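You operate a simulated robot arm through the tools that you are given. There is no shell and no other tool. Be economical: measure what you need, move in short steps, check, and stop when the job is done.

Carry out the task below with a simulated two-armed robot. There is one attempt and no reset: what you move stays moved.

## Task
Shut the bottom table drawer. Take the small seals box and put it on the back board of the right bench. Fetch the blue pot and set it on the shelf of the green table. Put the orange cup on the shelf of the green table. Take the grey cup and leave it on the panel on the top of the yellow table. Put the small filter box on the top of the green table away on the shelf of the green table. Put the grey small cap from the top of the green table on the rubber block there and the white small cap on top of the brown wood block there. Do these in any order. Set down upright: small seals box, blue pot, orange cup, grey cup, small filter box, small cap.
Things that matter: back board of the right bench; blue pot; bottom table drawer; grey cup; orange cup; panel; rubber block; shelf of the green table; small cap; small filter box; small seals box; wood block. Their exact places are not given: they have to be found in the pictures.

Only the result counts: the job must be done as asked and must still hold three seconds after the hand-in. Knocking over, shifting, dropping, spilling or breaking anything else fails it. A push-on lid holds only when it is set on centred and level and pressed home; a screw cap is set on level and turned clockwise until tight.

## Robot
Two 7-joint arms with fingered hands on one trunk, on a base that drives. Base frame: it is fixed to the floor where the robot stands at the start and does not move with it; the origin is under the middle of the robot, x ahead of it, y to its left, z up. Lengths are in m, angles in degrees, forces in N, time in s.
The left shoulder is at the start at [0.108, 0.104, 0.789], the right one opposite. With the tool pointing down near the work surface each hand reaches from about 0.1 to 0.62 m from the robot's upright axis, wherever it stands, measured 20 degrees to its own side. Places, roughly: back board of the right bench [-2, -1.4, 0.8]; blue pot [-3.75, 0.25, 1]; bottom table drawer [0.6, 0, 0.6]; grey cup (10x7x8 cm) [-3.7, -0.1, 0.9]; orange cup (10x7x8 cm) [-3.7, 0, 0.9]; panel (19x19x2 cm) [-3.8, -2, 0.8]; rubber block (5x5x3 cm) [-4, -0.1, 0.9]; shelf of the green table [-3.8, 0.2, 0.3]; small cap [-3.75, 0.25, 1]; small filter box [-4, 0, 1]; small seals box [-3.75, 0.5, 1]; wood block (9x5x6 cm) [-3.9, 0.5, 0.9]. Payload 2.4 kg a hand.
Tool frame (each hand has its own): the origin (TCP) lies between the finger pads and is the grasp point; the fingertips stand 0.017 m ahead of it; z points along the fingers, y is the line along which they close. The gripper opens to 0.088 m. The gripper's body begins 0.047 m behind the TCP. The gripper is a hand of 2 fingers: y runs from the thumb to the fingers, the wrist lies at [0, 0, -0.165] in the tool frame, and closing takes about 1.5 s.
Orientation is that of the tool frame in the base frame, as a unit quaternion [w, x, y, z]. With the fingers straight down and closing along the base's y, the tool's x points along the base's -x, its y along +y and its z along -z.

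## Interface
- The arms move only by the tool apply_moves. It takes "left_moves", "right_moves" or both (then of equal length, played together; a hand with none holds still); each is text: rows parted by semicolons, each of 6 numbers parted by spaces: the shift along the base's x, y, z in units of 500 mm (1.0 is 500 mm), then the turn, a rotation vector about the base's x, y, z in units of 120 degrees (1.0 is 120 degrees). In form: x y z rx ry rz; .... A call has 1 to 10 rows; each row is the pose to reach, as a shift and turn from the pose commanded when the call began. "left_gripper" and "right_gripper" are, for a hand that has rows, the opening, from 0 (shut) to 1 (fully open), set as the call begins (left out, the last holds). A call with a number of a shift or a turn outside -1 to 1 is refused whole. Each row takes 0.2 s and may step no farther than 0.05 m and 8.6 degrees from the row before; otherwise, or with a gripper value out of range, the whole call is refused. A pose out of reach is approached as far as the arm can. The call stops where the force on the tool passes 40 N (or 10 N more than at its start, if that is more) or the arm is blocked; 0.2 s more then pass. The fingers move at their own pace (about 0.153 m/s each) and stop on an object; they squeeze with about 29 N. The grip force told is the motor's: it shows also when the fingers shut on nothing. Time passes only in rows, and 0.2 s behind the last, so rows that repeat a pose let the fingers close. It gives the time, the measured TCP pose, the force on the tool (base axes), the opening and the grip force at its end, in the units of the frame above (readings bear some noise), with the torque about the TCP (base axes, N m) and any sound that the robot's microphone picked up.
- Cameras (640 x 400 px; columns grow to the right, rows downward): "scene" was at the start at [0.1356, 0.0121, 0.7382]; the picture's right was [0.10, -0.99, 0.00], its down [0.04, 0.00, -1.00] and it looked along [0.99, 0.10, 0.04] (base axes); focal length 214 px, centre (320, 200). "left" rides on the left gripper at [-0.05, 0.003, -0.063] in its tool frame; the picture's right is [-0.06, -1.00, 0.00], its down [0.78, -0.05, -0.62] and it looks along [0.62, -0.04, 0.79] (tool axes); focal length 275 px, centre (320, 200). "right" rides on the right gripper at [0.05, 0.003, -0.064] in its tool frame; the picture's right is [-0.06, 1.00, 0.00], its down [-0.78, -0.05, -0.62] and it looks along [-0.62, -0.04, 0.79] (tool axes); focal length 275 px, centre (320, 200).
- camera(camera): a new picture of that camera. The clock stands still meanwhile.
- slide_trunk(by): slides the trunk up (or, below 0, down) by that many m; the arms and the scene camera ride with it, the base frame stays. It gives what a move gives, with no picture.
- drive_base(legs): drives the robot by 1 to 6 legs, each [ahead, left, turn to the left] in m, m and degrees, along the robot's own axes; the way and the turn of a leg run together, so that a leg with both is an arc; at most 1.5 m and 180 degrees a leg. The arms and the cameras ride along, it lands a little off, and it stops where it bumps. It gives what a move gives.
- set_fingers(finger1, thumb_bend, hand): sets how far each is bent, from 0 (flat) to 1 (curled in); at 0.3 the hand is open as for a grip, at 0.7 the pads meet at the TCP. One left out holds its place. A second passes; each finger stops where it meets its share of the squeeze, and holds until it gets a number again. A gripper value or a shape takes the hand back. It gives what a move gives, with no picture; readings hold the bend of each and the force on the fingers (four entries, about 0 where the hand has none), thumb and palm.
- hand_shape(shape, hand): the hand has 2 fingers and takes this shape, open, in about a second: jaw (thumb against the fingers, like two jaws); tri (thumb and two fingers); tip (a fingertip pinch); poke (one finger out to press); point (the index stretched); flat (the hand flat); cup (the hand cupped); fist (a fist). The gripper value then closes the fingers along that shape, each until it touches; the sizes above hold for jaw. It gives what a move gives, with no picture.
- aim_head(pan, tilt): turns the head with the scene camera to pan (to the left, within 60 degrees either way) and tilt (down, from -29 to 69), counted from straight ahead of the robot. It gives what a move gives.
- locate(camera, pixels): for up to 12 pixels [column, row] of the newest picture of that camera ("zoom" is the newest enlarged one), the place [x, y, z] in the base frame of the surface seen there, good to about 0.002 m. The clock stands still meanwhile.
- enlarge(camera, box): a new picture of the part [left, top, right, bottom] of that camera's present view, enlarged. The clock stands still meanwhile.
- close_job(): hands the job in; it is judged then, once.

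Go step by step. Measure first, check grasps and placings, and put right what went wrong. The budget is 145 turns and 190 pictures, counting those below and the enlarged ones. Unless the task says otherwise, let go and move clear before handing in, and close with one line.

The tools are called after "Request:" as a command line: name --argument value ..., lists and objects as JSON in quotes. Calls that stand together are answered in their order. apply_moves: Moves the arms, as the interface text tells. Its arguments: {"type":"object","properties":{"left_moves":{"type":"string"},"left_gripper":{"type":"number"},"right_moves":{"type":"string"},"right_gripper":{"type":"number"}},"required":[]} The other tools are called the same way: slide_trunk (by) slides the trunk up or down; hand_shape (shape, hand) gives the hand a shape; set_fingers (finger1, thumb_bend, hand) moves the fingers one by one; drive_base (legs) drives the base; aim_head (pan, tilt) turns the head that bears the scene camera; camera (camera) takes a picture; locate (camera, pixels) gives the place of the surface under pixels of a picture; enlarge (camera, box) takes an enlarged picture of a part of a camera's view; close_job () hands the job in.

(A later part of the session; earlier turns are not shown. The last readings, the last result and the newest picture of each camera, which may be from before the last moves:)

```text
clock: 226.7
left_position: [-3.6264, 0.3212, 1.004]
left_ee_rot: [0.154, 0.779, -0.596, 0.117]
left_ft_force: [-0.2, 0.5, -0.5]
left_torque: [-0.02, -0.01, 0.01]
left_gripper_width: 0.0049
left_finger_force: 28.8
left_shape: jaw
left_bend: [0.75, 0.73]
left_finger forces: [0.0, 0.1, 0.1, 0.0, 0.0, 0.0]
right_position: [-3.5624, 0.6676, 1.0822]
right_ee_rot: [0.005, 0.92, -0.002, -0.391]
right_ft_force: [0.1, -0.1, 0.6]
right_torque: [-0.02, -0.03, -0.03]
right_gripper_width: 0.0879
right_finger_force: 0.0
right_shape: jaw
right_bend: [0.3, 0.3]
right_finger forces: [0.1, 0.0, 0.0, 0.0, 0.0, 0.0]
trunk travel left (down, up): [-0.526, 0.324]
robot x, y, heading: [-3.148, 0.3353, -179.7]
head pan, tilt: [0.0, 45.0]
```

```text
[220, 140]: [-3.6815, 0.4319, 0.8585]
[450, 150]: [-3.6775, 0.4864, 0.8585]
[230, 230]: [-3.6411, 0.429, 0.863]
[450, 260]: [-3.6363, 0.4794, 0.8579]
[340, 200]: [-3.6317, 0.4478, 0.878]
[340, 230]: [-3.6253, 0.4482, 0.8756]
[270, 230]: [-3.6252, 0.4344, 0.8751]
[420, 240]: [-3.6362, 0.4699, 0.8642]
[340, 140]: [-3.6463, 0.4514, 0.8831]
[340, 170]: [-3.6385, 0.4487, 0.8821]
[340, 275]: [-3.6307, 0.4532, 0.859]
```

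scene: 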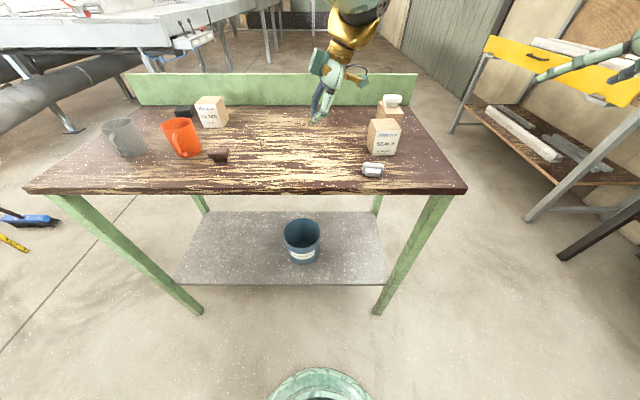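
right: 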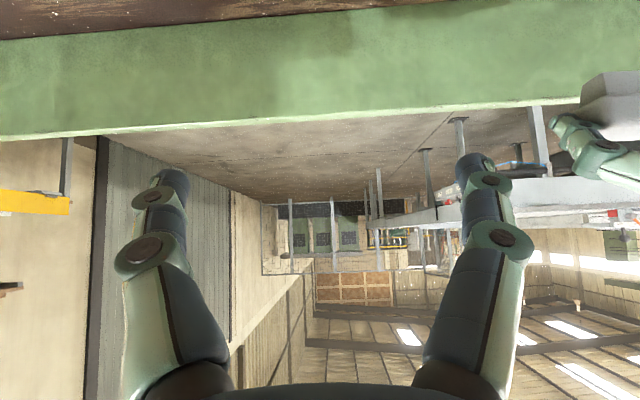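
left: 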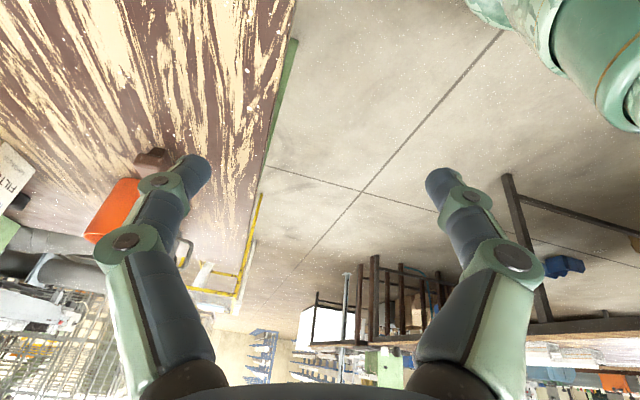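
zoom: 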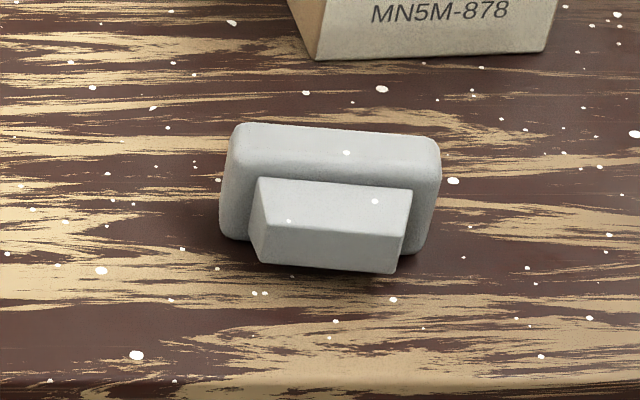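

Now the cap stands on edge: stem toward +x, top toward −x (about 21° up), long axis along y, centre (−3.645,0.45). It can be righted later by a pitch turn, once the cups are gone. I return the left hand to its normal pose and handle the cups first.

Request:
apply_moves --left_moves "0 -0.01 0.04 0.032 0.04 0.0465; 0 -0.02 0.08 0.064 0.08 0.093; 0 -0.03 0.12 0.096 0.12 0.1395; -0.02 -0.04 0.16 0.128 0.16 0.186; -0.04 -0.05 0.2 0.16 0.2 0.2325; -0.06 -0.06 0.2 0.192 0.241 0.279; -0.08 -0.07 0.2 0.223 0.281 0.3255; -0.1 -0.08 0.2 0.255 0.321 0.372; -0.12 -0.09 0.2 0.287 0.361 0.4185; -0.14 -0.1 0.2 0.319 0.402 0.465" --left_gripper 1

Request:
apply_moves --left_moves "0 0 0 0.032 0.04 0.0465; 0 0 0 0.064 0.08 0.093; 0 0 0 0.064 0.08 0.093"

Request:
drive_base --legs '[[0.1, 0.3, 0]]'

Request:
camera --camera "left"

```text
clock: 228.9
left_position: [-3.6976, 0.2713, 1.1037]
left_ee_rot: [0.054, 0.94, -0.075, -0.327]
left_ft_force: [0.0, -0.2, -0.3]
left_torque: [-0.01, 0.01, -0.01]
left_gripper_width: 0.0882
left_finger_force: 0.0
left_shape: jaw
left_bend: [0.3, 0.3]
left_finger forces: [0.0, 0.0, 0.0, 0.0, 0.1, 0.1]
right_position: [-3.5617, 0.6665, 1.084]
right_ee_rot: [0.005, 0.92, -0.003, -0.392]
right_ft_force: [-0.1, 0.2, 0.1]
right_torque: [0.0, 0.0, 0.01]
right_gripper_width: 0.0879
right_finger_force: 0.1
right_shape: jaw
right_bend: [0.3, 0.3]
right_finger forces: [0.1, 0.1, 0.1, 0.0, 0.0, 0.0]
trunk travel left (down, up): [-0.526, 0.324]
robot x, y, heading: [-3.1501, 0.334, -179.9]
head pan, tilt: [0.0, 45.0]
```

```text
clock: 229.7
left_position: [-3.6958, 0.272, 1.1028]
left_ee_rot: [0.029, 0.914, 0.044, -0.402]
left_ft_force: [0.0, -0.3, 0.0]
left_torque: [0.03, 0.04, -0.05]
left_gripper_width: 0.0881
left_finger_force: 0.1
left_shape: jaw
left_bend: [0.3, 0.3]
left_finger forces: [0.0, 0.0, 0.1, 0.0, 0.1, 0.1]
right_position: [-3.563, 0.666, 1.0838]
right_ee_rot: [0.005, 0.92, -0.003, -0.392]
right_ft_force: [1.2, 0.4, -0.6]
right_torque: [-0.02, 0.02, 0.02]
right_gripper_width: 0.088
right_finger_force: 0.1
right_shape: jaw
right_bend: [0.3, 0.3]
right_finger forces: [0.0, 0.0, 0.1, 0.0, 0.0, 0.1]
trunk travel left (down, up): [-0.526, 0.324]
robot x, y, heading: [-3.147, 0.3325, -179.6]
head pan, tilt: [0.0, 45.0]
```

```text
clock: 231.8
left_position: [-3.7955, -0.0299, 1.1018]
left_ee_rot: [0.028, 0.914, 0.041, -0.402]
left_ft_force: [0.5, 0.3, 0.3]
left_torque: [0.03, 0.02, 0.01]
left_gripper_width: 0.0881
left_finger_force: 0.1
left_shape: jaw
left_bend: [0.3, 0.3]
left_finger forces: [0.0, 0.0, 0.0, 0.1, 0.1, 0.0]
right_position: [-3.6613, 0.3648, 1.0824]
right_ee_rot: [0.005, 0.92, -0.003, -0.392]
right_ft_force: [-0.3, 0.0, -0.5]
right_torque: [0.0, -0.02, -0.02]
right_gripper_width: 0.0879
right_finger_force: 0.0
right_shape: jaw
right_bend: [0.3, 0.3]
right_finger forces: [0.1, 0.0, 0.0, 0.0, 0.1, 0.0]
trunk travel left (down, up): [-0.526, 0.324]
robot x, y, heading: [-3.2467, 0.0309, -180.1]
head pan, tilt: [0.0, 45.0]
```

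```text
82 pictures are left
```

left: 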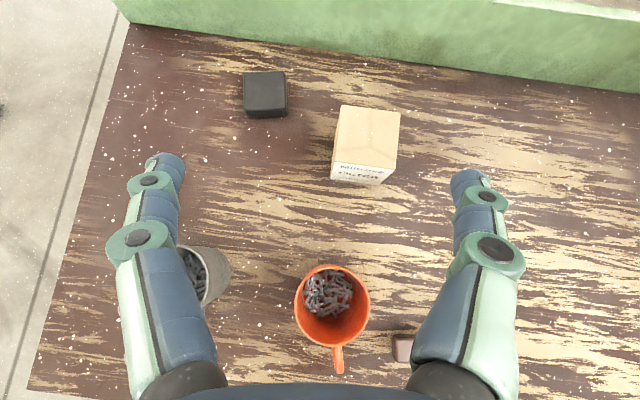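

The orange cup's rim is at (295…371, 266…345) and its handle points toward the robot. I measure both cups and the filter box.

Request:
locate --camera "left" --pixels '[[297, 295], [369, 295], [335, 268], [332, 343], [337, 368], [338, 110], [398, 115], [332, 158], [394, 165], [195, 250], [228, 270], [208, 304]]'

Request:
aim_head --pan 0 --tilt 45

Request:
camera --camera "scene"

```text
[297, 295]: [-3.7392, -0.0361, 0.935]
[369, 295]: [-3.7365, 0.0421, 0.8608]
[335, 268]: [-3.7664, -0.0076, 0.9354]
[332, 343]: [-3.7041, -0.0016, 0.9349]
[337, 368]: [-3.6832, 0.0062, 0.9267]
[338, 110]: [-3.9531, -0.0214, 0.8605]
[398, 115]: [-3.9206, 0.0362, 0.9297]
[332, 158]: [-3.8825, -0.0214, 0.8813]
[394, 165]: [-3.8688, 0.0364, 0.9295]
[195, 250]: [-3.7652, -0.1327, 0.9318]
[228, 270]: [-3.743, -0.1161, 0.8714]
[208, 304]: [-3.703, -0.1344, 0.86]
```

```text
clock: 232.4
left_position: [-3.7957, -0.0299, 1.1028]
left_ee_rot: [0.029, 0.915, 0.04, -0.401]
left_ft_force: [0.0, 0.4, 0.0]
left_torque: [0.02, -0.01, 0.0]
left_gripper_width: 0.0879
left_finger_force: 0.0
left_shape: jaw
left_bend: [0.3, 0.3]
left_finger forces: [0.0, 0.1, 0.0, 0.0, 0.0, 0.1]
right_position: [-3.6598, 0.366, 1.0824]
right_ee_rot: [0.004, 0.92, -0.004, -0.391]
right_ft_force: [-0.1, -1.2, -0.6]
right_torque: [0.01, -0.03, 0.02]
right_gripper_width: 0.0879
right_finger_force: 0.0
right_shape: jaw
right_bend: [0.3, 0.3]
right_finger forces: [0.0, 0.1, 0.0, 0.1, 0.1, 0.1]
trunk travel left (down, up): [-0.526, 0.324]
robot x, y, heading: [-3.2484, 0.0284, -180.0]
head pan, tilt: [0.0, 45.0]
```

```text
81 pictures are left
```

scene: 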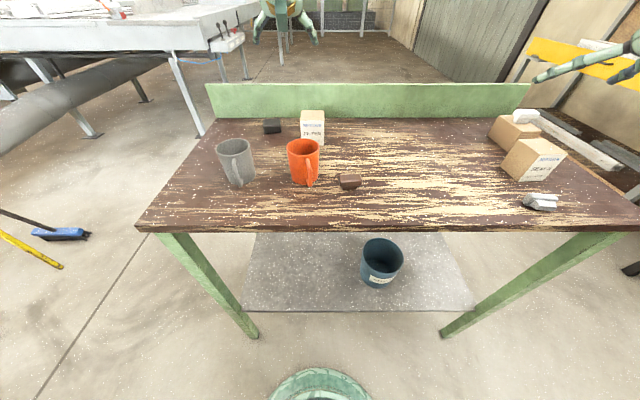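

Orange cup centre (−3.736,−0.003), rim z 0.935. I align the hand (pitch 38°, yaw 0) above it, then check before descending.

Request:
apply_moves --left_moves "0.03 0.015 -0.02 0 -0.02 -0.012; 0.06 0.03 -0.05 0 -0.04 -0.024; 0.09 0.045 -0.08 0 -0.06 -0.036; 0.111 0.054 -0.12 0 -0.08 -0.047; 0.111 0.054 -0.16 0 -0.08 -0.047; 0.111 0.054 -0.16 0 -0.08 -0.047"

Request:
camera --camera "left"

```text
clock: 233.8
left_position: [-3.7394, 0.0008, 1.0206]
left_ee_rot: [0.012, 0.946, -0.007, -0.325]
left_ft_force: [0.2, -0.1, -0.1]
left_torque: [0.02, 0.05, 0.0]
left_gripper_width: 0.0881
left_finger_force: 0.1
left_shape: jaw
left_bend: [0.3, 0.3]
left_finger forces: [0.0, 0.0, 0.0, 0.0, 0.0, 0.1]
right_position: [-3.6604, 0.3646, 1.0825]
right_ee_rot: [0.004, 0.92, -0.004, -0.392]
right_ft_force: [0.3, -0.7, -0.5]
right_torque: [-0.01, 0.02, 0.02]
right_gripper_width: 0.0879
right_finger_force: 0.1
right_shape: jaw
right_bend: [0.3, 0.3]
right_finger forces: [0.0, 0.0, 0.0, 0.0, 0.1, 0.0]
trunk travel left (down, up): [-0.526, 0.324]
robot x, y, heading: [-3.2474, 0.0268, -179.9]
head pan, tilt: [0.0, 45.0]
```

```text
80 pictures are left
```

left: 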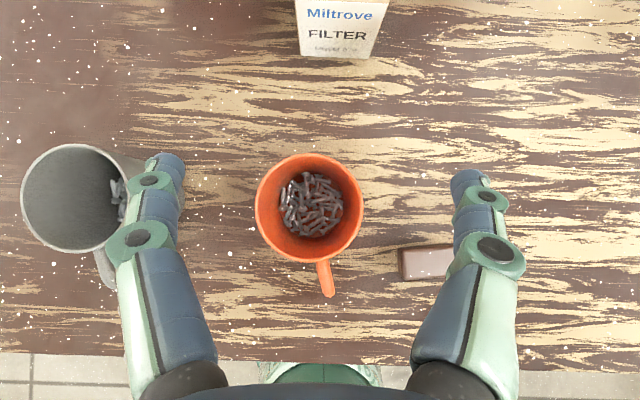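

Request:
locate --camera "left" --pixels '[[258, 205], [361, 205], [309, 157], [305, 258], [326, 285], [405, 250], [120, 190]]'

```text
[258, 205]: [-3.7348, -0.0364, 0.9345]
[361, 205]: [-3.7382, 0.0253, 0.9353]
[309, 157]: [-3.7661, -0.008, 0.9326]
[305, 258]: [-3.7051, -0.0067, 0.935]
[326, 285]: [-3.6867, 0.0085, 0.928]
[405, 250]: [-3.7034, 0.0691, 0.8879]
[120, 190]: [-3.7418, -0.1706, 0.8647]
```

The cup centre is (−3.736,−0.005), diameter 6.4 cm. I descend and grip.

Request:
apply_moves --left_moves "0 -0.012 -0.04 0 0 0; 0 -0.012 -0.1 0 0 0; 0 -0.012 -0.15 0 0 0; 0 -0.012 -0.19 0 0 0; 0 -0.012 -0.213 0 0 0; 0 -0.012 -0.213 0 0 0"

Request:
apply_moves --left_moves "0 0 0 0 0 0; 0 0 0 0 0 0; 0 0 0 0 0 0; 0 0 0 0 0 0; 0 0 0 0 0 0" --left_gripper 0

Request:
apply_moves --left_moves "0 0 0.02 0 0 0; 0 0 0.06 0 0 0; 0 0 0.1 0 0 0"

Request:
camera --camera "left"

Request:
camera --camera "scene"

```text
clock: 235.2
left_position: [-3.7394, -0.0067, 0.9161]
left_ee_rot: [0.013, 0.945, -0.007, -0.325]
left_ft_force: [-0.2, 0.4, 2.6]
left_torque: [0.07, -0.03, 0.0]
left_gripper_width: 0.0878
left_finger_force: 0.1
left_shape: jaw
left_bend: [0.3, 0.3]
left_finger forces: [0.0, 0.0, 0.0, 0.0, 2.4, 0.0]
right_position: [-3.6592, 0.3663, 1.0834]
right_ee_rot: [0.004, 0.92, -0.005, -0.392]
right_ft_force: [-0.5, 0.1, 0.3]
right_torque: [0.01, 0.0, 0.02]
right_gripper_width: 0.088
right_finger_force: 0.0
right_shape: jaw
right_bend: [0.3, 0.3]
right_finger forces: [0.0, 0.0, 0.1, 0.1, 0.0, 0.0]
trunk travel left (down, up): [-0.526, 0.324]
robot x, y, heading: [-3.2417, 0.0292, -179.9]
head pan, tilt: [0.0, 45.0]
```

```text
clock: 236.4
left_position: [-3.739, -0.0085, 0.9166]
left_ee_rot: [0.012, 0.945, -0.007, -0.326]
left_ft_force: [-1.7, -0.3, 3.0]
left_torque: [-0.1, 0.05, 0.01]
left_gripper_width: 0.0597
left_finger_force: 28.7
left_shape: jaw
left_bend: [0.72, 0.54]
left_finger forces: [27.1, 0.0, 0.0, 0.0, 28.8, 0.1]
right_position: [-3.6592, 0.3643, 1.0828]
right_ee_rot: [0.003, 0.92, -0.005, -0.393]
right_ft_force: [-0.3, 0.5, -0.3]
right_torque: [0.01, 0.02, 0.01]
right_gripper_width: 0.0882
right_finger_force: 0.0
right_shape: jaw
right_bend: [0.3, 0.3]
right_finger forces: [0.0, 0.0, 0.0, 0.0, 0.0, 0.1]
trunk travel left (down, up): [-0.526, 0.324]
robot x, y, heading: [-3.2462, 0.028, -179.9]
head pan, tilt: [0.0, 45.0]
```

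```text
clock: 237.2
left_position: [-3.7398, -0.0082, 0.9681]
left_ee_rot: [0.013, 0.946, -0.006, -0.325]
left_ft_force: [0.0, 0.0, -0.6]
left_torque: [0.02, 0.04, -0.02]
left_gripper_width: 0.0597
left_finger_force: 29.2
left_shape: jaw
left_bend: [0.72, 0.54]
left_finger forces: [26.3, 0.0, 0.0, 0.1, 28.3, 0.0]
right_position: [-3.66, 0.3653, 1.083]
right_ee_rot: [0.004, 0.92, -0.004, -0.392]
right_ft_force: [-1.8, 0.1, 0.1]
right_torque: [-0.02, 0.0, 0.01]
right_gripper_width: 0.0881
right_finger_force: 0.1
right_shape: jaw
right_bend: [0.3, 0.3]
right_finger forces: [0.0, 0.0, 0.1, 0.1, 0.0, 0.0]
trunk travel left (down, up): [-0.526, 0.324]
robot x, y, heading: [-3.2458, 0.0251, -179.8]
head pan, tilt: [0.0, 45.0]
```

```text
79 pictures are left
```

left: 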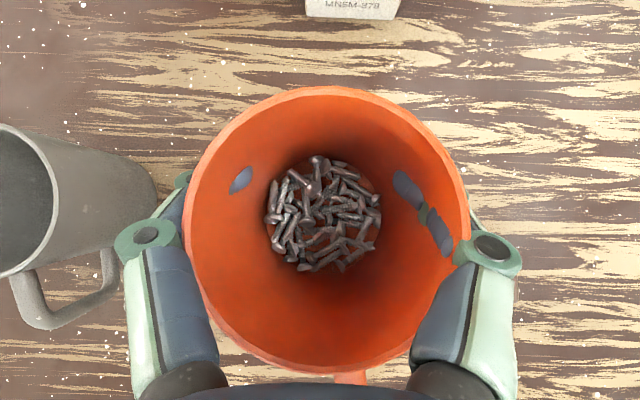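

```text
78 pictures are left
```

scene: 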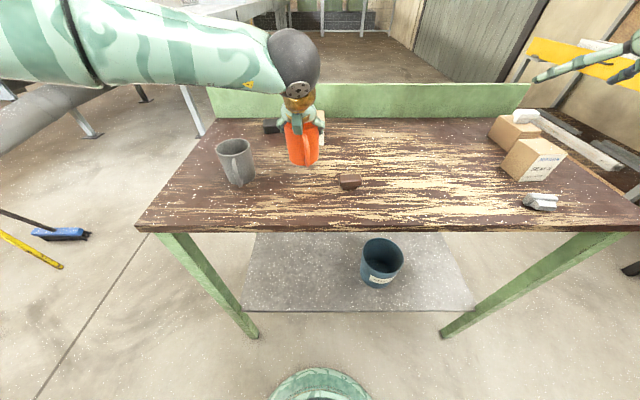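

The cup is lifted level, its bottom 5.65 cm below the TCP. I pull the right hand back a bit, back away, sidestep to y≈0.07, and lower the trunk.

Request:
drive_base --legs '[[-0.36, 0, 0], [0, -0.078, 0]]'

Request:
slide_trunk --by -0.3

Request:
slide_trunk --by -0.22

Request:
apply_moves --right_moves "0.05 0.02 0 0 0 0; 0.1 0.04 0 0 0 0; 0.15 0.06 0 0 0 0; 0.2 0.08 0 0 0 0"

Request:
aim_head --pan 0 --tilt 25

Request:
camera --camera "scene"

```text
clock: 240.2
left_position: [-3.377, 0.0704, 0.9667]
left_ee_rot: [0.014, 0.946, -0.005, -0.325]
left_ft_force: [0.7, 0.3, -1.6]
left_torque: [0.02, -0.01, 0.02]
left_gripper_width: 0.0598
left_finger_force: 28.6
left_shape: jaw
left_bend: [0.72, 0.54]
left_finger forces: [26.3, 0.0, 0.0, 0.0, 28.3, 0.1]
right_position: [-3.3002, 0.4428, 1.0824]
right_ee_rot: [0.005, 0.92, -0.003, -0.391]
right_ft_force: [1.1, 0.0, 1.1]
right_torque: [0.01, 0.0, 0.02]
right_gripper_width: 0.0881
right_finger_force: 0.0
right_shape: jaw
right_bend: [0.3, 0.3]
right_finger forces: [0.1, 0.1, 0.0, 0.0, 0.0, 0.0]
trunk travel left (down, up): [-0.526, 0.324]
robot x, y, heading: [-2.8835, 0.1043, -179.8]
head pan, tilt: [0.0, 45.0]
```

```text
clock: 243.2
left_position: [-3.3787, 0.0695, 0.6678]
left_ee_rot: [0.011, 0.946, -0.007, -0.325]
left_ft_force: [-0.7, 0.1, -1.4]
left_torque: [0.0, 0.02, 0.01]
left_gripper_width: 0.0598
left_finger_force: 29.0
left_shape: jaw
left_bend: [0.72, 0.54]
left_finger forces: [26.3, 0.1, 0.1, 0.0, 28.2, 0.0]
right_position: [-3.2999, 0.4425, 0.7829]
right_ee_rot: [0.005, 0.92, -0.003, -0.391]
right_ft_force: [-0.2, -0.1, -0.2]
right_torque: [0.0, -0.01, 0.01]
right_gripper_width: 0.0881
right_finger_force: 0.1
right_shape: jaw
right_bend: [0.3, 0.3]
right_finger forces: [0.0, 0.1, 0.0, 0.1, 0.0, 0.0]
trunk travel left (down, up): [-0.226, 0.624]
robot x, y, heading: [-2.8864, 0.1089, -179.8]
head pan, tilt: [0.0, 45.0]
```

```text
clock: 245.5
left_position: [-3.3787, 0.0694, 0.4478]
left_ee_rot: [0.013, 0.945, -0.006, -0.325]
left_ft_force: [-0.6, -0.4, -0.7]
left_torque: [0.01, -0.01, -0.02]
left_gripper_width: 0.0598
left_finger_force: 29.0
left_shape: jaw
left_bend: [0.72, 0.54]
left_finger forces: [26.2, 0.0, 0.0, 0.0, 28.2, 0.0]
right_position: [-3.2989, 0.4421, 0.5625]
right_ee_rot: [0.004, 0.92, -0.004, -0.391]
right_ft_force: [0.2, 0.5, -0.4]
right_torque: [0.0, -0.01, -0.03]
right_gripper_width: 0.088
right_finger_force: 0.1
right_shape: jaw
right_bend: [0.3, 0.3]
right_finger forces: [0.0, 0.0, 0.1, 0.1, 0.0, 0.0]
trunk travel left (down, up): [-0.006, 0.844]
robot x, y, heading: [-2.8848, 0.1077, -179.8]
head pan, tilt: [0.0, 45.0]
```

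```text
clock: 246.5
left_position: [-3.379, 0.0692, 0.4458]
left_ee_rot: [0.013, 0.945, -0.006, -0.325]
left_ft_force: [-0.3, 0.9, -1.4]
left_torque: [0.03, 0.02, 0.01]
left_gripper_width: 0.0598
left_finger_force: 28.7
left_shape: jaw
left_bend: [0.72, 0.54]
left_finger forces: [26.2, 0.0, 0.0, 0.1, 28.2, 0.1]
right_position: [-3.2009, 0.4845, 0.5636]
right_ee_rot: [0.005, 0.92, -0.003, -0.391]
right_ft_force: [0.6, 0.9, -0.5]
right_torque: [-0.01, 0.03, -0.02]
right_gripper_width: 0.0878
right_finger_force: 0.1
right_shape: jaw
right_bend: [0.3, 0.3]
right_finger forces: [0.1, 0.1, 0.0, 0.1, 0.0, 0.0]
trunk travel left (down, up): [-0.006, 0.844]
robot x, y, heading: [-2.8841, 0.1057, -180.0]
head pan, tilt: [0.0, 45.0]
```

```text
clock: 247.4
left_position: [-3.3778, 0.0696, 0.4479]
left_ee_rot: [0.013, 0.946, -0.006, -0.325]
left_ft_force: [0.0, -0.2, -0.9]
left_torque: [-0.03, 0.05, 0.02]
left_gripper_width: 0.06
left_finger_force: 28.9
left_shape: jaw
left_bend: [0.72, 0.54]
left_finger forces: [26.1, 0.0, 0.0, 0.0, 28.1, 0.1]
right_position: [-3.1997, 0.4844, 0.5637]
right_ee_rot: [0.005, 0.92, -0.004, -0.392]
right_ft_force: [0.0, 0.2, 0.3]
right_torque: [0.0, 0.01, 0.0]
right_gripper_width: 0.0882
right_finger_force: 0.1
right_shape: jaw
right_bend: [0.3, 0.3]
right_finger forces: [0.1, 0.1, 0.0, 0.0, 0.1, 0.0]
trunk travel left (down, up): [-0.006, 0.844]
robot x, y, heading: [-2.8901, 0.1066, -179.8]
head pan, tilt: [0.0, 25.0]
```

```text
77 pictures are left
```

scene: 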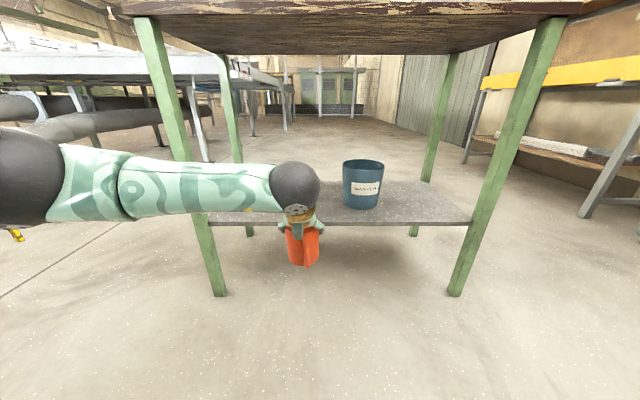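

I check the elbow against the left leg before going in.

Request:
locate --camera "scene" --pixels '[[30, 185], [50, 150], [90, 190], [170, 190], [215, 190], [195, 220], [180, 140]]'

```text
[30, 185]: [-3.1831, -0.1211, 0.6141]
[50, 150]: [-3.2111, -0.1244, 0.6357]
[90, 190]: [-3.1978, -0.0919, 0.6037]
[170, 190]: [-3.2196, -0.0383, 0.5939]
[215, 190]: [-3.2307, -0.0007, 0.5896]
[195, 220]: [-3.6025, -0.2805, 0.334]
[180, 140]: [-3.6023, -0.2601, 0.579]
```

The elbow would come near the leg, so I go in only 0.315 m and 2 cm to the right, and then lower the cup.

Request:
drive_base --legs '[[0, -0.02, 0], [0.318, 0, 0]]'

Request:
apply_moves --left_moves "0 0 -0.03 0 0 0; 0 0 -0.06 0 0 0; 0 0 -0.09 0 0 0; 0 0 -0.115 0 0 0; 0 0 -0.13 0 0 0; 0 0 -0.138 0 0 0"

Request:
camera --camera "scene"

Request:
camera --camera "left"

```text
clock: 249.9
left_position: [-3.6996, 0.0891, 0.4464]
left_ee_rot: [0.012, 0.946, -0.006, -0.325]
left_ft_force: [0.1, -0.5, -1.2]
left_torque: [0.0, 0.02, 0.04]
left_gripper_width: 0.0597
left_finger_force: 29.0
left_shape: jaw
left_bend: [0.72, 0.54]
left_finger forces: [26.2, 0.1, 0.0, 0.1, 28.0, 0.1]
right_position: [-3.5208, 0.5041, 0.5626]
right_ee_rot: [0.005, 0.92, -0.003, -0.392]
right_ft_force: [-0.1, -0.6, 0.0]
right_torque: [0.02, 0.02, 0.03]
right_gripper_width: 0.0881
right_finger_force: 0.1
right_shape: jaw
right_bend: [0.3, 0.3]
right_finger forces: [0.0, 0.0, 0.1, 0.0, 0.0, 0.0]
trunk travel left (down, up): [-0.006, 0.844]
robot x, y, heading: [-3.2066, 0.1253, -180.0]
head pan, tilt: [0.0, 25.0]
```

```text
clock: 251.3
left_position: [-3.6998, 0.0892, 0.3784]
left_ee_rot: [0.013, 0.946, -0.006, -0.325]
left_ft_force: [-0.8, 0.4, -0.5]
left_torque: [-0.02, -0.02, -0.01]
left_gripper_width: 0.06
left_finger_force: 29.1
left_shape: jaw
left_bend: [0.72, 0.54]
left_finger forces: [26.1, 0.0, 0.0, 0.0, 27.8, 0.1]
right_position: [-3.5214, 0.5023, 0.5634]
right_ee_rot: [0.004, 0.92, -0.003, -0.391]
right_ft_force: [-0.4, -0.2, -0.4]
right_torque: [0.0, -0.02, -0.02]
right_gripper_width: 0.0879
right_finger_force: 0.0
right_shape: jaw
right_bend: [0.3, 0.3]
right_finger forces: [0.1, 0.0, 0.0, 0.0, 0.1, 0.1]
trunk travel left (down, up): [-0.006, 0.844]
robot x, y, heading: [-3.2056, 0.129, -179.8]
head pan, tilt: [0.0, 25.0]
```

```text
76 pictures are left
```

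scene: 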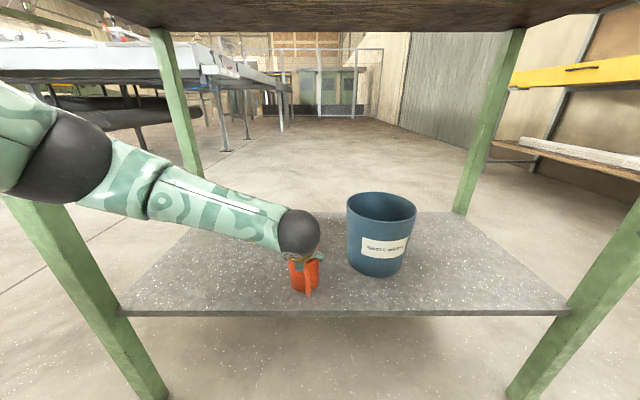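

```text
75 pictures are left
```

left: 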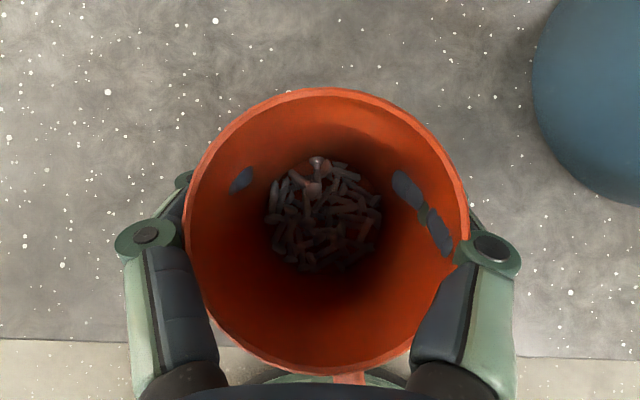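

About 4 mm above the shelf. I lower to contact and release.

Request:
apply_moves --left_moves "0 0 -0.004 0 0 0; 0 0 -0.007 0 0 0; 0 0 -0.009 0 0 0; 0 0 -0.009 0 0 0"

```text
clock: 252.3
left_position: [-3.6999, 0.0907, 0.3756]
left_ee_rot: [0.011, 0.945, -0.007, -0.328]
left_ft_force: [3.9, 3.0, 22.0]
left_torque: [-0.07, 0.0, 0.01]
left_gripper_width: 0.0595
left_finger_force: 28.9
left_shape: jaw
left_bend: [0.73, 0.55]
left_finger forces: [28.9, 0.0, 0.0, 0.0, 35.4, 0.1]
right_position: [-3.5195, 0.5041, 0.5636]
right_ee_rot: [0.005, 0.92, -0.003, -0.393]
right_ft_force: [0.1, -0.7, 0.3]
right_torque: [0.02, 0.01, -0.02]
right_gripper_width: 0.0882
right_finger_force: 0.0
right_shape: jaw
right_bend: [0.3, 0.3]
right_finger forces: [0.1, 0.0, 0.1, 0.1, 0.1, 0.0]
trunk travel left (down, up): [-0.006, 0.844]
robot x, y, heading: [-3.2072, 0.1248, -180.0]
head pan, tilt: [0.0, 25.0]
```

Request:
apply_moves --left_moves "0 0 0.003 0 0 0; 0 0 0.0035 0 0 0"

Request:
apply_moves --left_moves "0 0 0 0 0 0; 0 0 0 0 0 0; 0 0 0 0 0 0; 0 0 0 0 0 0; 0 0 0.05 0 0 0; 0 0 0.12 0 0 0; 0 0 0.18 0 0 0" --left_gripper 1

Request:
camera --camera "scene"

```text
clock: 252.9
left_position: [-3.7003, 0.0882, 0.3759]
left_ee_rot: [0.012, 0.946, -0.006, -0.325]
left_ft_force: [-0.7, 3.3, 11.7]
left_torque: [-0.08, 0.06, -0.05]
left_gripper_width: 0.0594
left_finger_force: 29.5
left_shape: jaw
left_bend: [0.73, 0.55]
left_finger forces: [28.3, 0.0, 0.0, 0.0, 33.1, 0.0]
right_position: [-3.5206, 0.5026, 0.5641]
right_ee_rot: [0.003, 0.92, -0.005, -0.392]
right_ft_force: [0.6, -0.4, 0.7]
right_torque: [0.01, 0.0, 0.0]
right_gripper_width: 0.088
right_finger_force: 0.1
right_shape: jaw
right_bend: [0.3, 0.3]
right_finger forces: [0.0, 0.1, 0.0, 0.0, 0.0, 0.0]
trunk travel left (down, up): [-0.006, 0.844]
robot x, y, heading: [-3.2089, 0.1272, -180.0]
head pan, tilt: [0.0, 25.0]
```

```text
clock: 254.5
left_position: [-3.7014, 0.0886, 0.4666]
left_ee_rot: [0.013, 0.946, -0.006, -0.324]
left_ft_force: [0.6, 0.1, 0.3]
left_torque: [-0.01, -0.01, 0.04]
left_gripper_width: 0.0879
left_finger_force: 0.1
left_shape: jaw
left_bend: [0.3, 0.3]
left_finger forces: [0.1, 0.0, 0.0, 0.0, 0.0, 0.1]
right_position: [-3.5209, 0.5025, 0.5629]
right_ee_rot: [0.004, 0.92, -0.004, -0.392]
right_ft_force: [-0.6, -0.6, 0.1]
right_torque: [0.02, 0.01, 0.03]
right_gripper_width: 0.0882
right_finger_force: 0.1
right_shape: jaw
right_bend: [0.3, 0.3]
right_finger forces: [0.1, 0.1, 0.1, 0.0, 0.1, 0.0]
trunk travel left (down, up): [-0.006, 0.844]
robot x, y, heading: [-3.2083, 0.1243, -179.9]
head pan, tilt: [0.0, 25.0]
```

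```text
74 pictures are left
```

scene: 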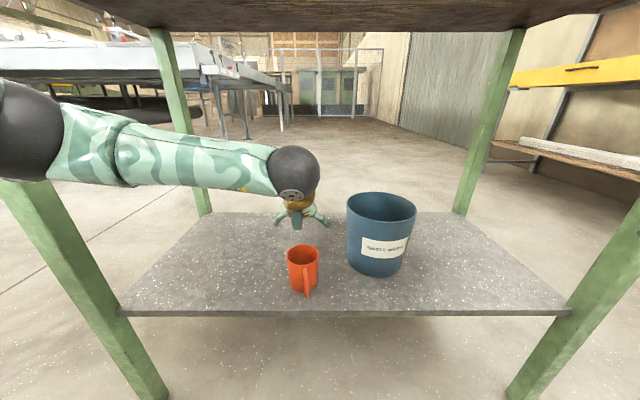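

The orange cup stands on the shelf. Next is the filter box: I back out, raise the trunk, and move above it.

Request:
drive_base --legs '[[-0.36, 0, 0]]'

Request:
slide_trunk --by 0.3

Request:
slide_trunk --by 0.24

Request:
drive_base --legs '[[0.53, 0.077, 0]]'

Request:
camera --camera "left"

```text
clock: 256.8
left_position: [-3.346, 0.0882, 0.4651]
left_ee_rot: [0.013, 0.946, -0.004, -0.325]
left_ft_force: [0.4, 0.1, -0.2]
left_torque: [0.01, -0.03, 0.01]
left_gripper_width: 0.0879
left_finger_force: 0.1
left_shape: jaw
left_bend: [0.3, 0.3]
left_finger forces: [0.0, 0.2, 0.0, 0.1, 0.0, 0.1]
right_position: [-3.1691, 0.5031, 0.5624]
right_ee_rot: [0.006, 0.92, -0.001, -0.392]
right_ft_force: [0.7, 0.5, -0.5]
right_torque: [-0.01, 0.01, 0.0]
right_gripper_width: 0.0881
right_finger_force: 0.1
right_shape: jaw
right_bend: [0.3, 0.3]
right_finger forces: [0.0, 0.0, 0.0, 0.0, 0.0, 0.0]
trunk travel left (down, up): [-0.006, 0.844]
robot x, y, heading: [-2.8543, 0.1259, -179.4]
head pan, tilt: [0.0, 25.0]
```

```text
clock: 259.8
left_position: [-3.3453, 0.0874, 0.7657]
left_ee_rot: [0.013, 0.946, -0.004, -0.325]
left_ft_force: [-0.7, 0.1, -0.6]
left_torque: [0.0, 0.03, 0.03]
left_gripper_width: 0.0878
left_finger_force: 0.1
left_shape: jaw
left_bend: [0.3, 0.3]
left_finger forces: [0.0, 0.1, 0.0, 0.0, 0.1, 0.0]
right_position: [-3.1696, 0.5025, 0.8626]
right_ee_rot: [0.005, 0.92, -0.002, -0.392]
right_ft_force: [0.5, 0.0, -0.1]
right_torque: [-0.02, 0.01, -0.01]
right_gripper_width: 0.0877
right_finger_force: 0.2
right_shape: jaw
right_bend: [0.3, 0.3]
right_finger forces: [0.0, 0.0, 0.1, 0.1, 0.1, 0.1]
trunk travel left (down, up): [-0.306, 0.544]
robot x, y, heading: [-2.8557, 0.1283, -179.3]
head pan, tilt: [0.0, 25.0]
```

```text
clock: 262.3
left_position: [-3.3467, 0.0886, 1.0048]
left_ee_rot: [0.014, 0.946, -0.003, -0.324]
left_ft_force: [-0.2, 0.2, 0.0]
left_torque: [-0.01, -0.04, 0.0]
left_gripper_width: 0.088
left_finger_force: 0.0
left_shape: jaw
left_bend: [0.3, 0.3]
left_finger forces: [0.0, 0.0, 0.1, 0.0, 0.1, 0.0]
right_position: [-3.1702, 0.5048, 1.1034]
right_ee_rot: [0.004, 0.92, -0.002, -0.392]
right_ft_force: [0.7, -0.4, -0.1]
right_torque: [-0.01, -0.01, 0.03]
right_gripper_width: 0.0878
right_finger_force: 0.1
right_shape: jaw
right_bend: [0.3, 0.3]
right_finger forces: [0.0, 0.0, 0.0, 0.0, 0.1, 0.0]
trunk travel left (down, up): [-0.546, 0.304]
robot x, y, heading: [-2.8526, 0.1264, -179.4]
head pan, tilt: [0.0, 25.0]
```

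```text
clock: 265.4
left_position: [-3.8723, 0.0083, 1.0056]
left_ee_rot: [0.013, 0.946, -0.003, -0.323]
left_ft_force: [0.6, 0.7, -0.5]
left_torque: [-0.02, -0.01, 0.01]
left_gripper_width: 0.088
left_finger_force: 0.2
left_shape: jaw
left_bend: [0.3, 0.3]
left_finger forces: [0.1, 0.0, 0.0, 0.0, 0.1, 0.1]
right_position: [-3.6955, 0.4228, 1.1033]
right_ee_rot: [0.006, 0.92, -0.002, -0.392]
right_ft_force: [0.3, 0.0, 0.1]
right_torque: [-0.02, 0.01, -0.03]
right_gripper_width: 0.0881
right_finger_force: 0.1
right_shape: jaw
right_bend: [0.3, 0.3]
right_finger forces: [0.0, 0.1, 0.0, 0.0, 0.1, 0.0]
trunk travel left (down, up): [-0.546, 0.304]
robot x, y, heading: [-3.3775, 0.0465, -179.4]
head pan, tilt: [0.0, 25.0]
```

```text
73 pictures are left
```

left: 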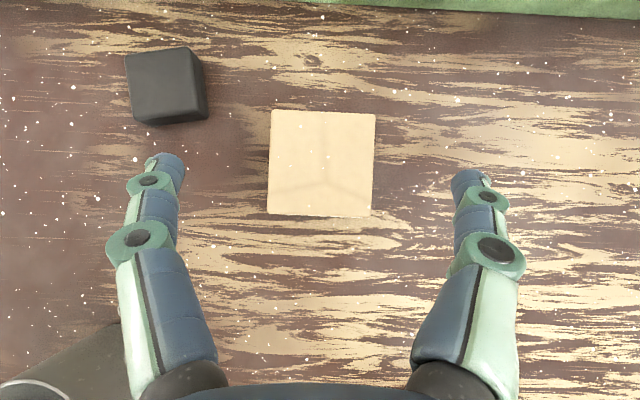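

Request:
locate --camera "left" --pixels '[[272, 115], [373, 118], [269, 210], [370, 212], [320, 160], [130, 60], [190, 55], [135, 115], [195, 110]]'

```text
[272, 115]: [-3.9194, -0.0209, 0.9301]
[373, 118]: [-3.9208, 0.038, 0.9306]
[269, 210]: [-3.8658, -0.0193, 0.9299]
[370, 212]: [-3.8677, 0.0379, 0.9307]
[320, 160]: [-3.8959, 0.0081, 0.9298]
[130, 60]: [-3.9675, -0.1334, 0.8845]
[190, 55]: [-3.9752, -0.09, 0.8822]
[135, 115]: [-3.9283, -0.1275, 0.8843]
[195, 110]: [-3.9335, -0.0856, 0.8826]
```

Filter box centre (−3.893,0.009), 5.9 cm wide. I descend, grip and lift.

Request:
apply_moves --left_moves "-0.036 0.002 -0.04 0 0 0; -0.036 0.002 -0.1 0 0 0; -0.036 0.002 -0.15 0 0 0; -0.036 0.002 -0.19 0 0 0; -0.036 0.002 -0.2 0 0 0"

Request:
apply_moves --left_moves "0 0 0 0 0 0; 0 0 0 0 0 0; 0 0 0 0 0 0; 0 0 0 0 0 0; 0 0 0 0 0 0" --left_gripper 0

Request:
apply_moves --left_moves "0 0 0.04 0 0 0; 0 0 0.1 0 0 0; 0 0 0.16 0 0 0"

Request:
camera --camera "left"

```text
clock: 266.6
left_position: [-3.8908, 0.0082, 0.9076]
left_ee_rot: [0.013, 0.945, -0.004, -0.327]
left_ft_force: [-0.1, 1.1, 13.3]
left_torque: [0.1, -0.26, 0.02]
left_gripper_width: 0.0876
left_finger_force: 0.1
left_shape: jaw
left_bend: [0.3, 0.3]
left_finger forces: [4.2, 0.0, 0.0, 0.0, 7.1, 0.1]
right_position: [-3.6936, 0.4227, 1.1029]
right_ee_rot: [0.006, 0.92, -0.002, -0.393]
right_ft_force: [-0.2, -0.4, -0.6]
right_torque: [0.02, 0.03, -0.04]
right_gripper_width: 0.0878
right_finger_force: 0.0
right_shape: jaw
right_bend: [0.3, 0.3]
right_finger forces: [0.0, 0.0, 0.0, 0.1, 0.0, 0.0]
trunk travel left (down, up): [-0.546, 0.304]
robot x, y, heading: [-3.3784, 0.0491, -179.8]
head pan, tilt: [0.0, 25.0]
```

```text
clock: 267.8
left_position: [-3.8909, 0.008, 0.9068]
left_ee_rot: [0.013, 0.946, -0.004, -0.325]
left_ft_force: [-5.2, -0.2, 19.7]
left_torque: [0.08, -0.33, -0.02]
left_gripper_width: 0.0562
left_finger_force: 28.9
left_shape: jaw
left_bend: [0.71, 0.67]
left_finger forces: [34.0, 0.0, 0.0, 0.0, 34.4, 0.0]
right_position: [-3.6942, 0.4246, 1.1044]
right_ee_rot: [0.006, 0.92, -0.001, -0.392]
right_ft_force: [0.3, 0.2, 0.6]
right_torque: [0.03, 0.02, -0.02]
right_gripper_width: 0.0879
right_finger_force: 0.0
right_shape: jaw
right_bend: [0.3, 0.3]
right_finger forces: [0.1, 0.0, 0.0, 0.0, 0.1, 0.0]
trunk travel left (down, up): [-0.546, 0.304]
robot x, y, heading: [-3.3771, 0.0464, -179.6]
head pan, tilt: [0.0, 25.0]
```

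```text
clock: 268.6
left_position: [-3.8901, 0.0078, 0.9843]
left_ee_rot: [0.014, 0.946, -0.003, -0.324]
left_ft_force: [0.0, -0.1, -0.2]
left_torque: [0.02, 0.02, -0.02]
left_gripper_width: 0.0565
left_finger_force: 29.6
left_shape: jaw
left_bend: [0.7, 0.67]
left_finger forces: [28.7, 0.0, 0.1, 0.1, 28.6, 0.0]
right_position: [-3.696, 0.4214, 1.1043]
right_ee_rot: [0.005, 0.92, -0.002, -0.392]
right_ft_force: [0.9, -0.3, 0.5]
right_torque: [-0.02, 0.0, 0.01]
right_gripper_width: 0.0879
right_finger_force: 0.0
right_shape: jaw
right_bend: [0.3, 0.3]
right_finger forces: [0.1, 0.1, 0.0, 0.1, 0.0, 0.0]
trunk travel left (down, up): [-0.546, 0.304]
robot x, y, heading: [-3.3818, 0.0477, -179.5]
head pan, tilt: [0.0, 25.0]
```

```text
72 pictures are left
```

left: 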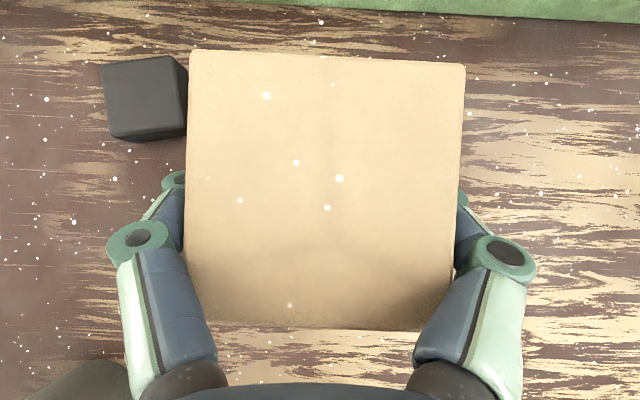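

Request:
locate --camera "left" --pixels '[[200, 65], [455, 75], [200, 300], [440, 310], [320, 180]]'

Request:
drive_base --legs '[[-0.5, 0, 0], [0, 0.035, 0]]'

Request:
slide_trunk --by -0.3

Request:
slide_trunk --by -0.24

Request:
camera --camera "scene"

```text
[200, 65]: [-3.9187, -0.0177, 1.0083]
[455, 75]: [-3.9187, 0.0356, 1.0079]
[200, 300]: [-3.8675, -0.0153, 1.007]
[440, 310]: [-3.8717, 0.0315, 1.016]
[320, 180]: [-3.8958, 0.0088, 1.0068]
```

```text
clock: 272.0
left_position: [-3.3942, -0.0241, 0.9856]
left_ee_rot: [0.013, 0.946, -0.002, -0.325]
left_ft_force: [-1.0, -0.6, -0.4]
left_torque: [0.01, 0.0, 0.03]
left_gripper_width: 0.0564
left_finger_force: 29.3
left_shape: jaw
left_bend: [0.7, 0.67]
left_finger forces: [28.7, 0.1, 0.1, 0.0, 28.6, 0.0]
right_position: [-3.2002, 0.3903, 1.1036]
right_ee_rot: [0.006, 0.92, 0.001, -0.393]
right_ft_force: [-1.0, 0.6, 0.0]
right_torque: [0.0, 0.02, -0.01]
right_gripper_width: 0.0881
right_finger_force: 0.0
right_shape: jaw
right_bend: [0.3, 0.3]
right_finger forces: [0.0, 0.1, 0.1, 0.1, 0.1, 0.1]
trunk travel left (down, up): [-0.546, 0.304]
robot x, y, heading: [-2.8868, 0.0166, -179.4]
head pan, tilt: [0.0, 25.0]
```

```text
clock: 275.0
left_position: [-3.3948, -0.0229, 0.6858]
left_ee_rot: [0.014, 0.945, -0.002, -0.326]
left_ft_force: [0.0, -0.9, -0.6]
left_torque: [0.01, -0.02, 0.03]
left_gripper_width: 0.0566
left_finger_force: 29.1
left_shape: jaw
left_bend: [0.7, 0.67]
left_finger forces: [28.6, 0.0, 0.0, 0.0, 28.5, 0.0]
right_position: [-3.2002, 0.3915, 0.803]
right_ee_rot: [0.006, 0.919, 0.0, -0.393]
right_ft_force: [-0.7, -0.1, -0.5]
right_torque: [0.04, 0.03, -0.01]
right_gripper_width: 0.0882
right_finger_force: 0.1
right_shape: jaw
right_bend: [0.3, 0.3]
right_finger forces: [0.0, 0.0, 0.1, 0.1, 0.1, 0.0]
trunk travel left (down, up): [-0.246, 0.604]
robot x, y, heading: [-2.8852, 0.0187, -179.4]
head pan, tilt: [0.0, 25.0]
```

```text
clock: 277.5
left_position: [-3.3941, -0.0233, 0.4461]
left_ee_rot: [0.013, 0.946, -0.002, -0.325]
left_ft_force: [-0.3, 0.5, -1.3]
left_torque: [-0.02, 0.01, 0.02]
left_gripper_width: 0.0565
left_finger_force: 29.5
left_shape: jaw
left_bend: [0.7, 0.67]
left_finger forces: [28.6, 0.0, 0.1, 0.1, 28.3, 0.0]
right_position: [-3.2006, 0.3907, 0.5634]
right_ee_rot: [0.005, 0.92, 0.0, -0.392]
right_ft_force: [0.3, -0.4, -0.8]
right_torque: [0.02, -0.01, 0.03]
right_gripper_width: 0.088
right_finger_force: 0.1
right_shape: jaw
right_bend: [0.3, 0.3]
right_finger forces: [0.0, 0.0, 0.0, 0.1, 0.0, 0.0]
trunk travel left (down, up): [-0.006, 0.844]
robot x, y, heading: [-2.8849, 0.0187, -179.6]
head pan, tilt: [0.0, 25.0]
```

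```text
71 pictures are left
```

scene: 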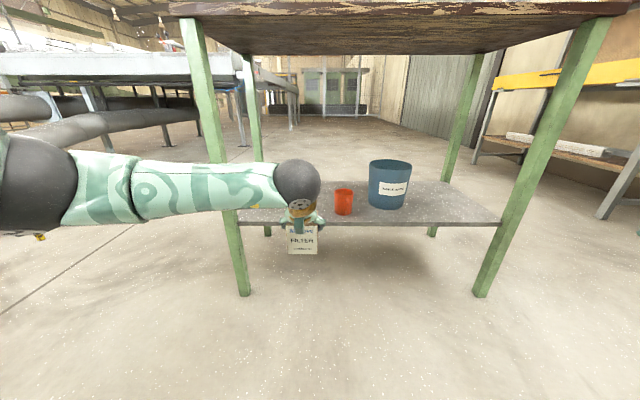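

The box is level and 3 cm clear of the cup. I go in 0.306 m and lower.

Request:
drive_base --legs '[[0.306, 0, 0]]'

Request:
apply_moves --left_moves "0 0 -0.04 0 0 0; 0 0 -0.08 0 0 0; 0 0 -0.12 0 0 0; 0 0 -0.145 0 0 0; 0 0 -0.155 0 0 0; 0 0 -0.161 0 0 0"

Request:
camera --camera "scene"

```text
clock: 279.5
left_position: [-3.703, -0.0252, 0.4453]
left_ee_rot: [0.014, 0.946, -0.003, -0.325]
left_ft_force: [0.0, 0.8, -1.0]
left_torque: [-0.01, 0.01, 0.01]
left_gripper_width: 0.0566
left_finger_force: 28.7
left_shape: jaw
left_bend: [0.7, 0.67]
left_finger forces: [28.5, 0.1, 0.0, 0.0, 28.4, 0.0]
right_position: [-3.5089, 0.3883, 0.5629]
right_ee_rot: [0.006, 0.92, 0.0, -0.391]
right_ft_force: [0.8, -0.6, 0.6]
right_torque: [-0.01, 0.05, 0.04]
right_gripper_width: 0.088
right_finger_force: 0.0
right_shape: jaw
right_bend: [0.3, 0.3]
right_finger forces: [0.0, 0.1, 0.0, 0.0, 0.0, 0.0]
trunk travel left (down, up): [-0.006, 0.844]
robot x, y, heading: [-3.1902, 0.0145, -179.4]
head pan, tilt: [0.0, 25.0]
```

```text
clock: 280.9
left_position: [-3.7021, -0.0257, 0.3682]
left_ee_rot: [0.013, 0.945, -0.002, -0.328]
left_ft_force: [-2.2, -1.5, 16.1]
left_torque: [0.12, -0.31, -0.07]
left_gripper_width: 0.056
left_finger_force: 29.0
left_shape: jaw
left_bend: [0.71, 0.68]
left_finger forces: [34.2, 0.0, 0.1, 0.1, 32.1, 0.0]
right_position: [-3.5085, 0.3886, 0.564]
right_ee_rot: [0.006, 0.92, 0.0, -0.392]
right_ft_force: [0.2, 0.4, -0.5]
right_torque: [-0.01, -0.01, 0.0]
right_gripper_width: 0.0878
right_finger_force: 0.1
right_shape: jaw
right_bend: [0.3, 0.3]
right_finger forces: [0.0, 0.1, 0.0, 0.0, 0.1, 0.1]
trunk travel left (down, up): [-0.006, 0.844]
robot x, y, heading: [-3.1913, 0.0138, -179.4]
head pan, tilt: [0.0, 25.0]
```

```text
70 pictures are left
```

scene: 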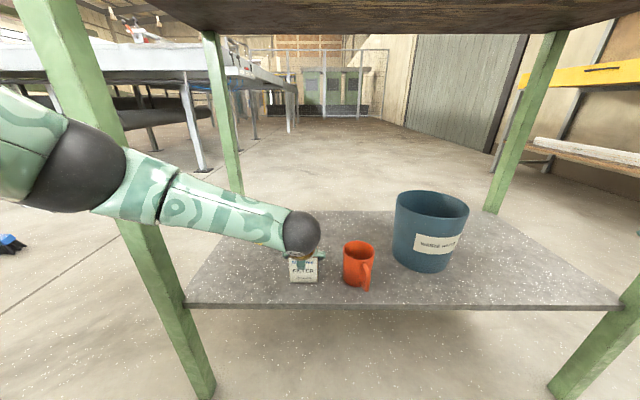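

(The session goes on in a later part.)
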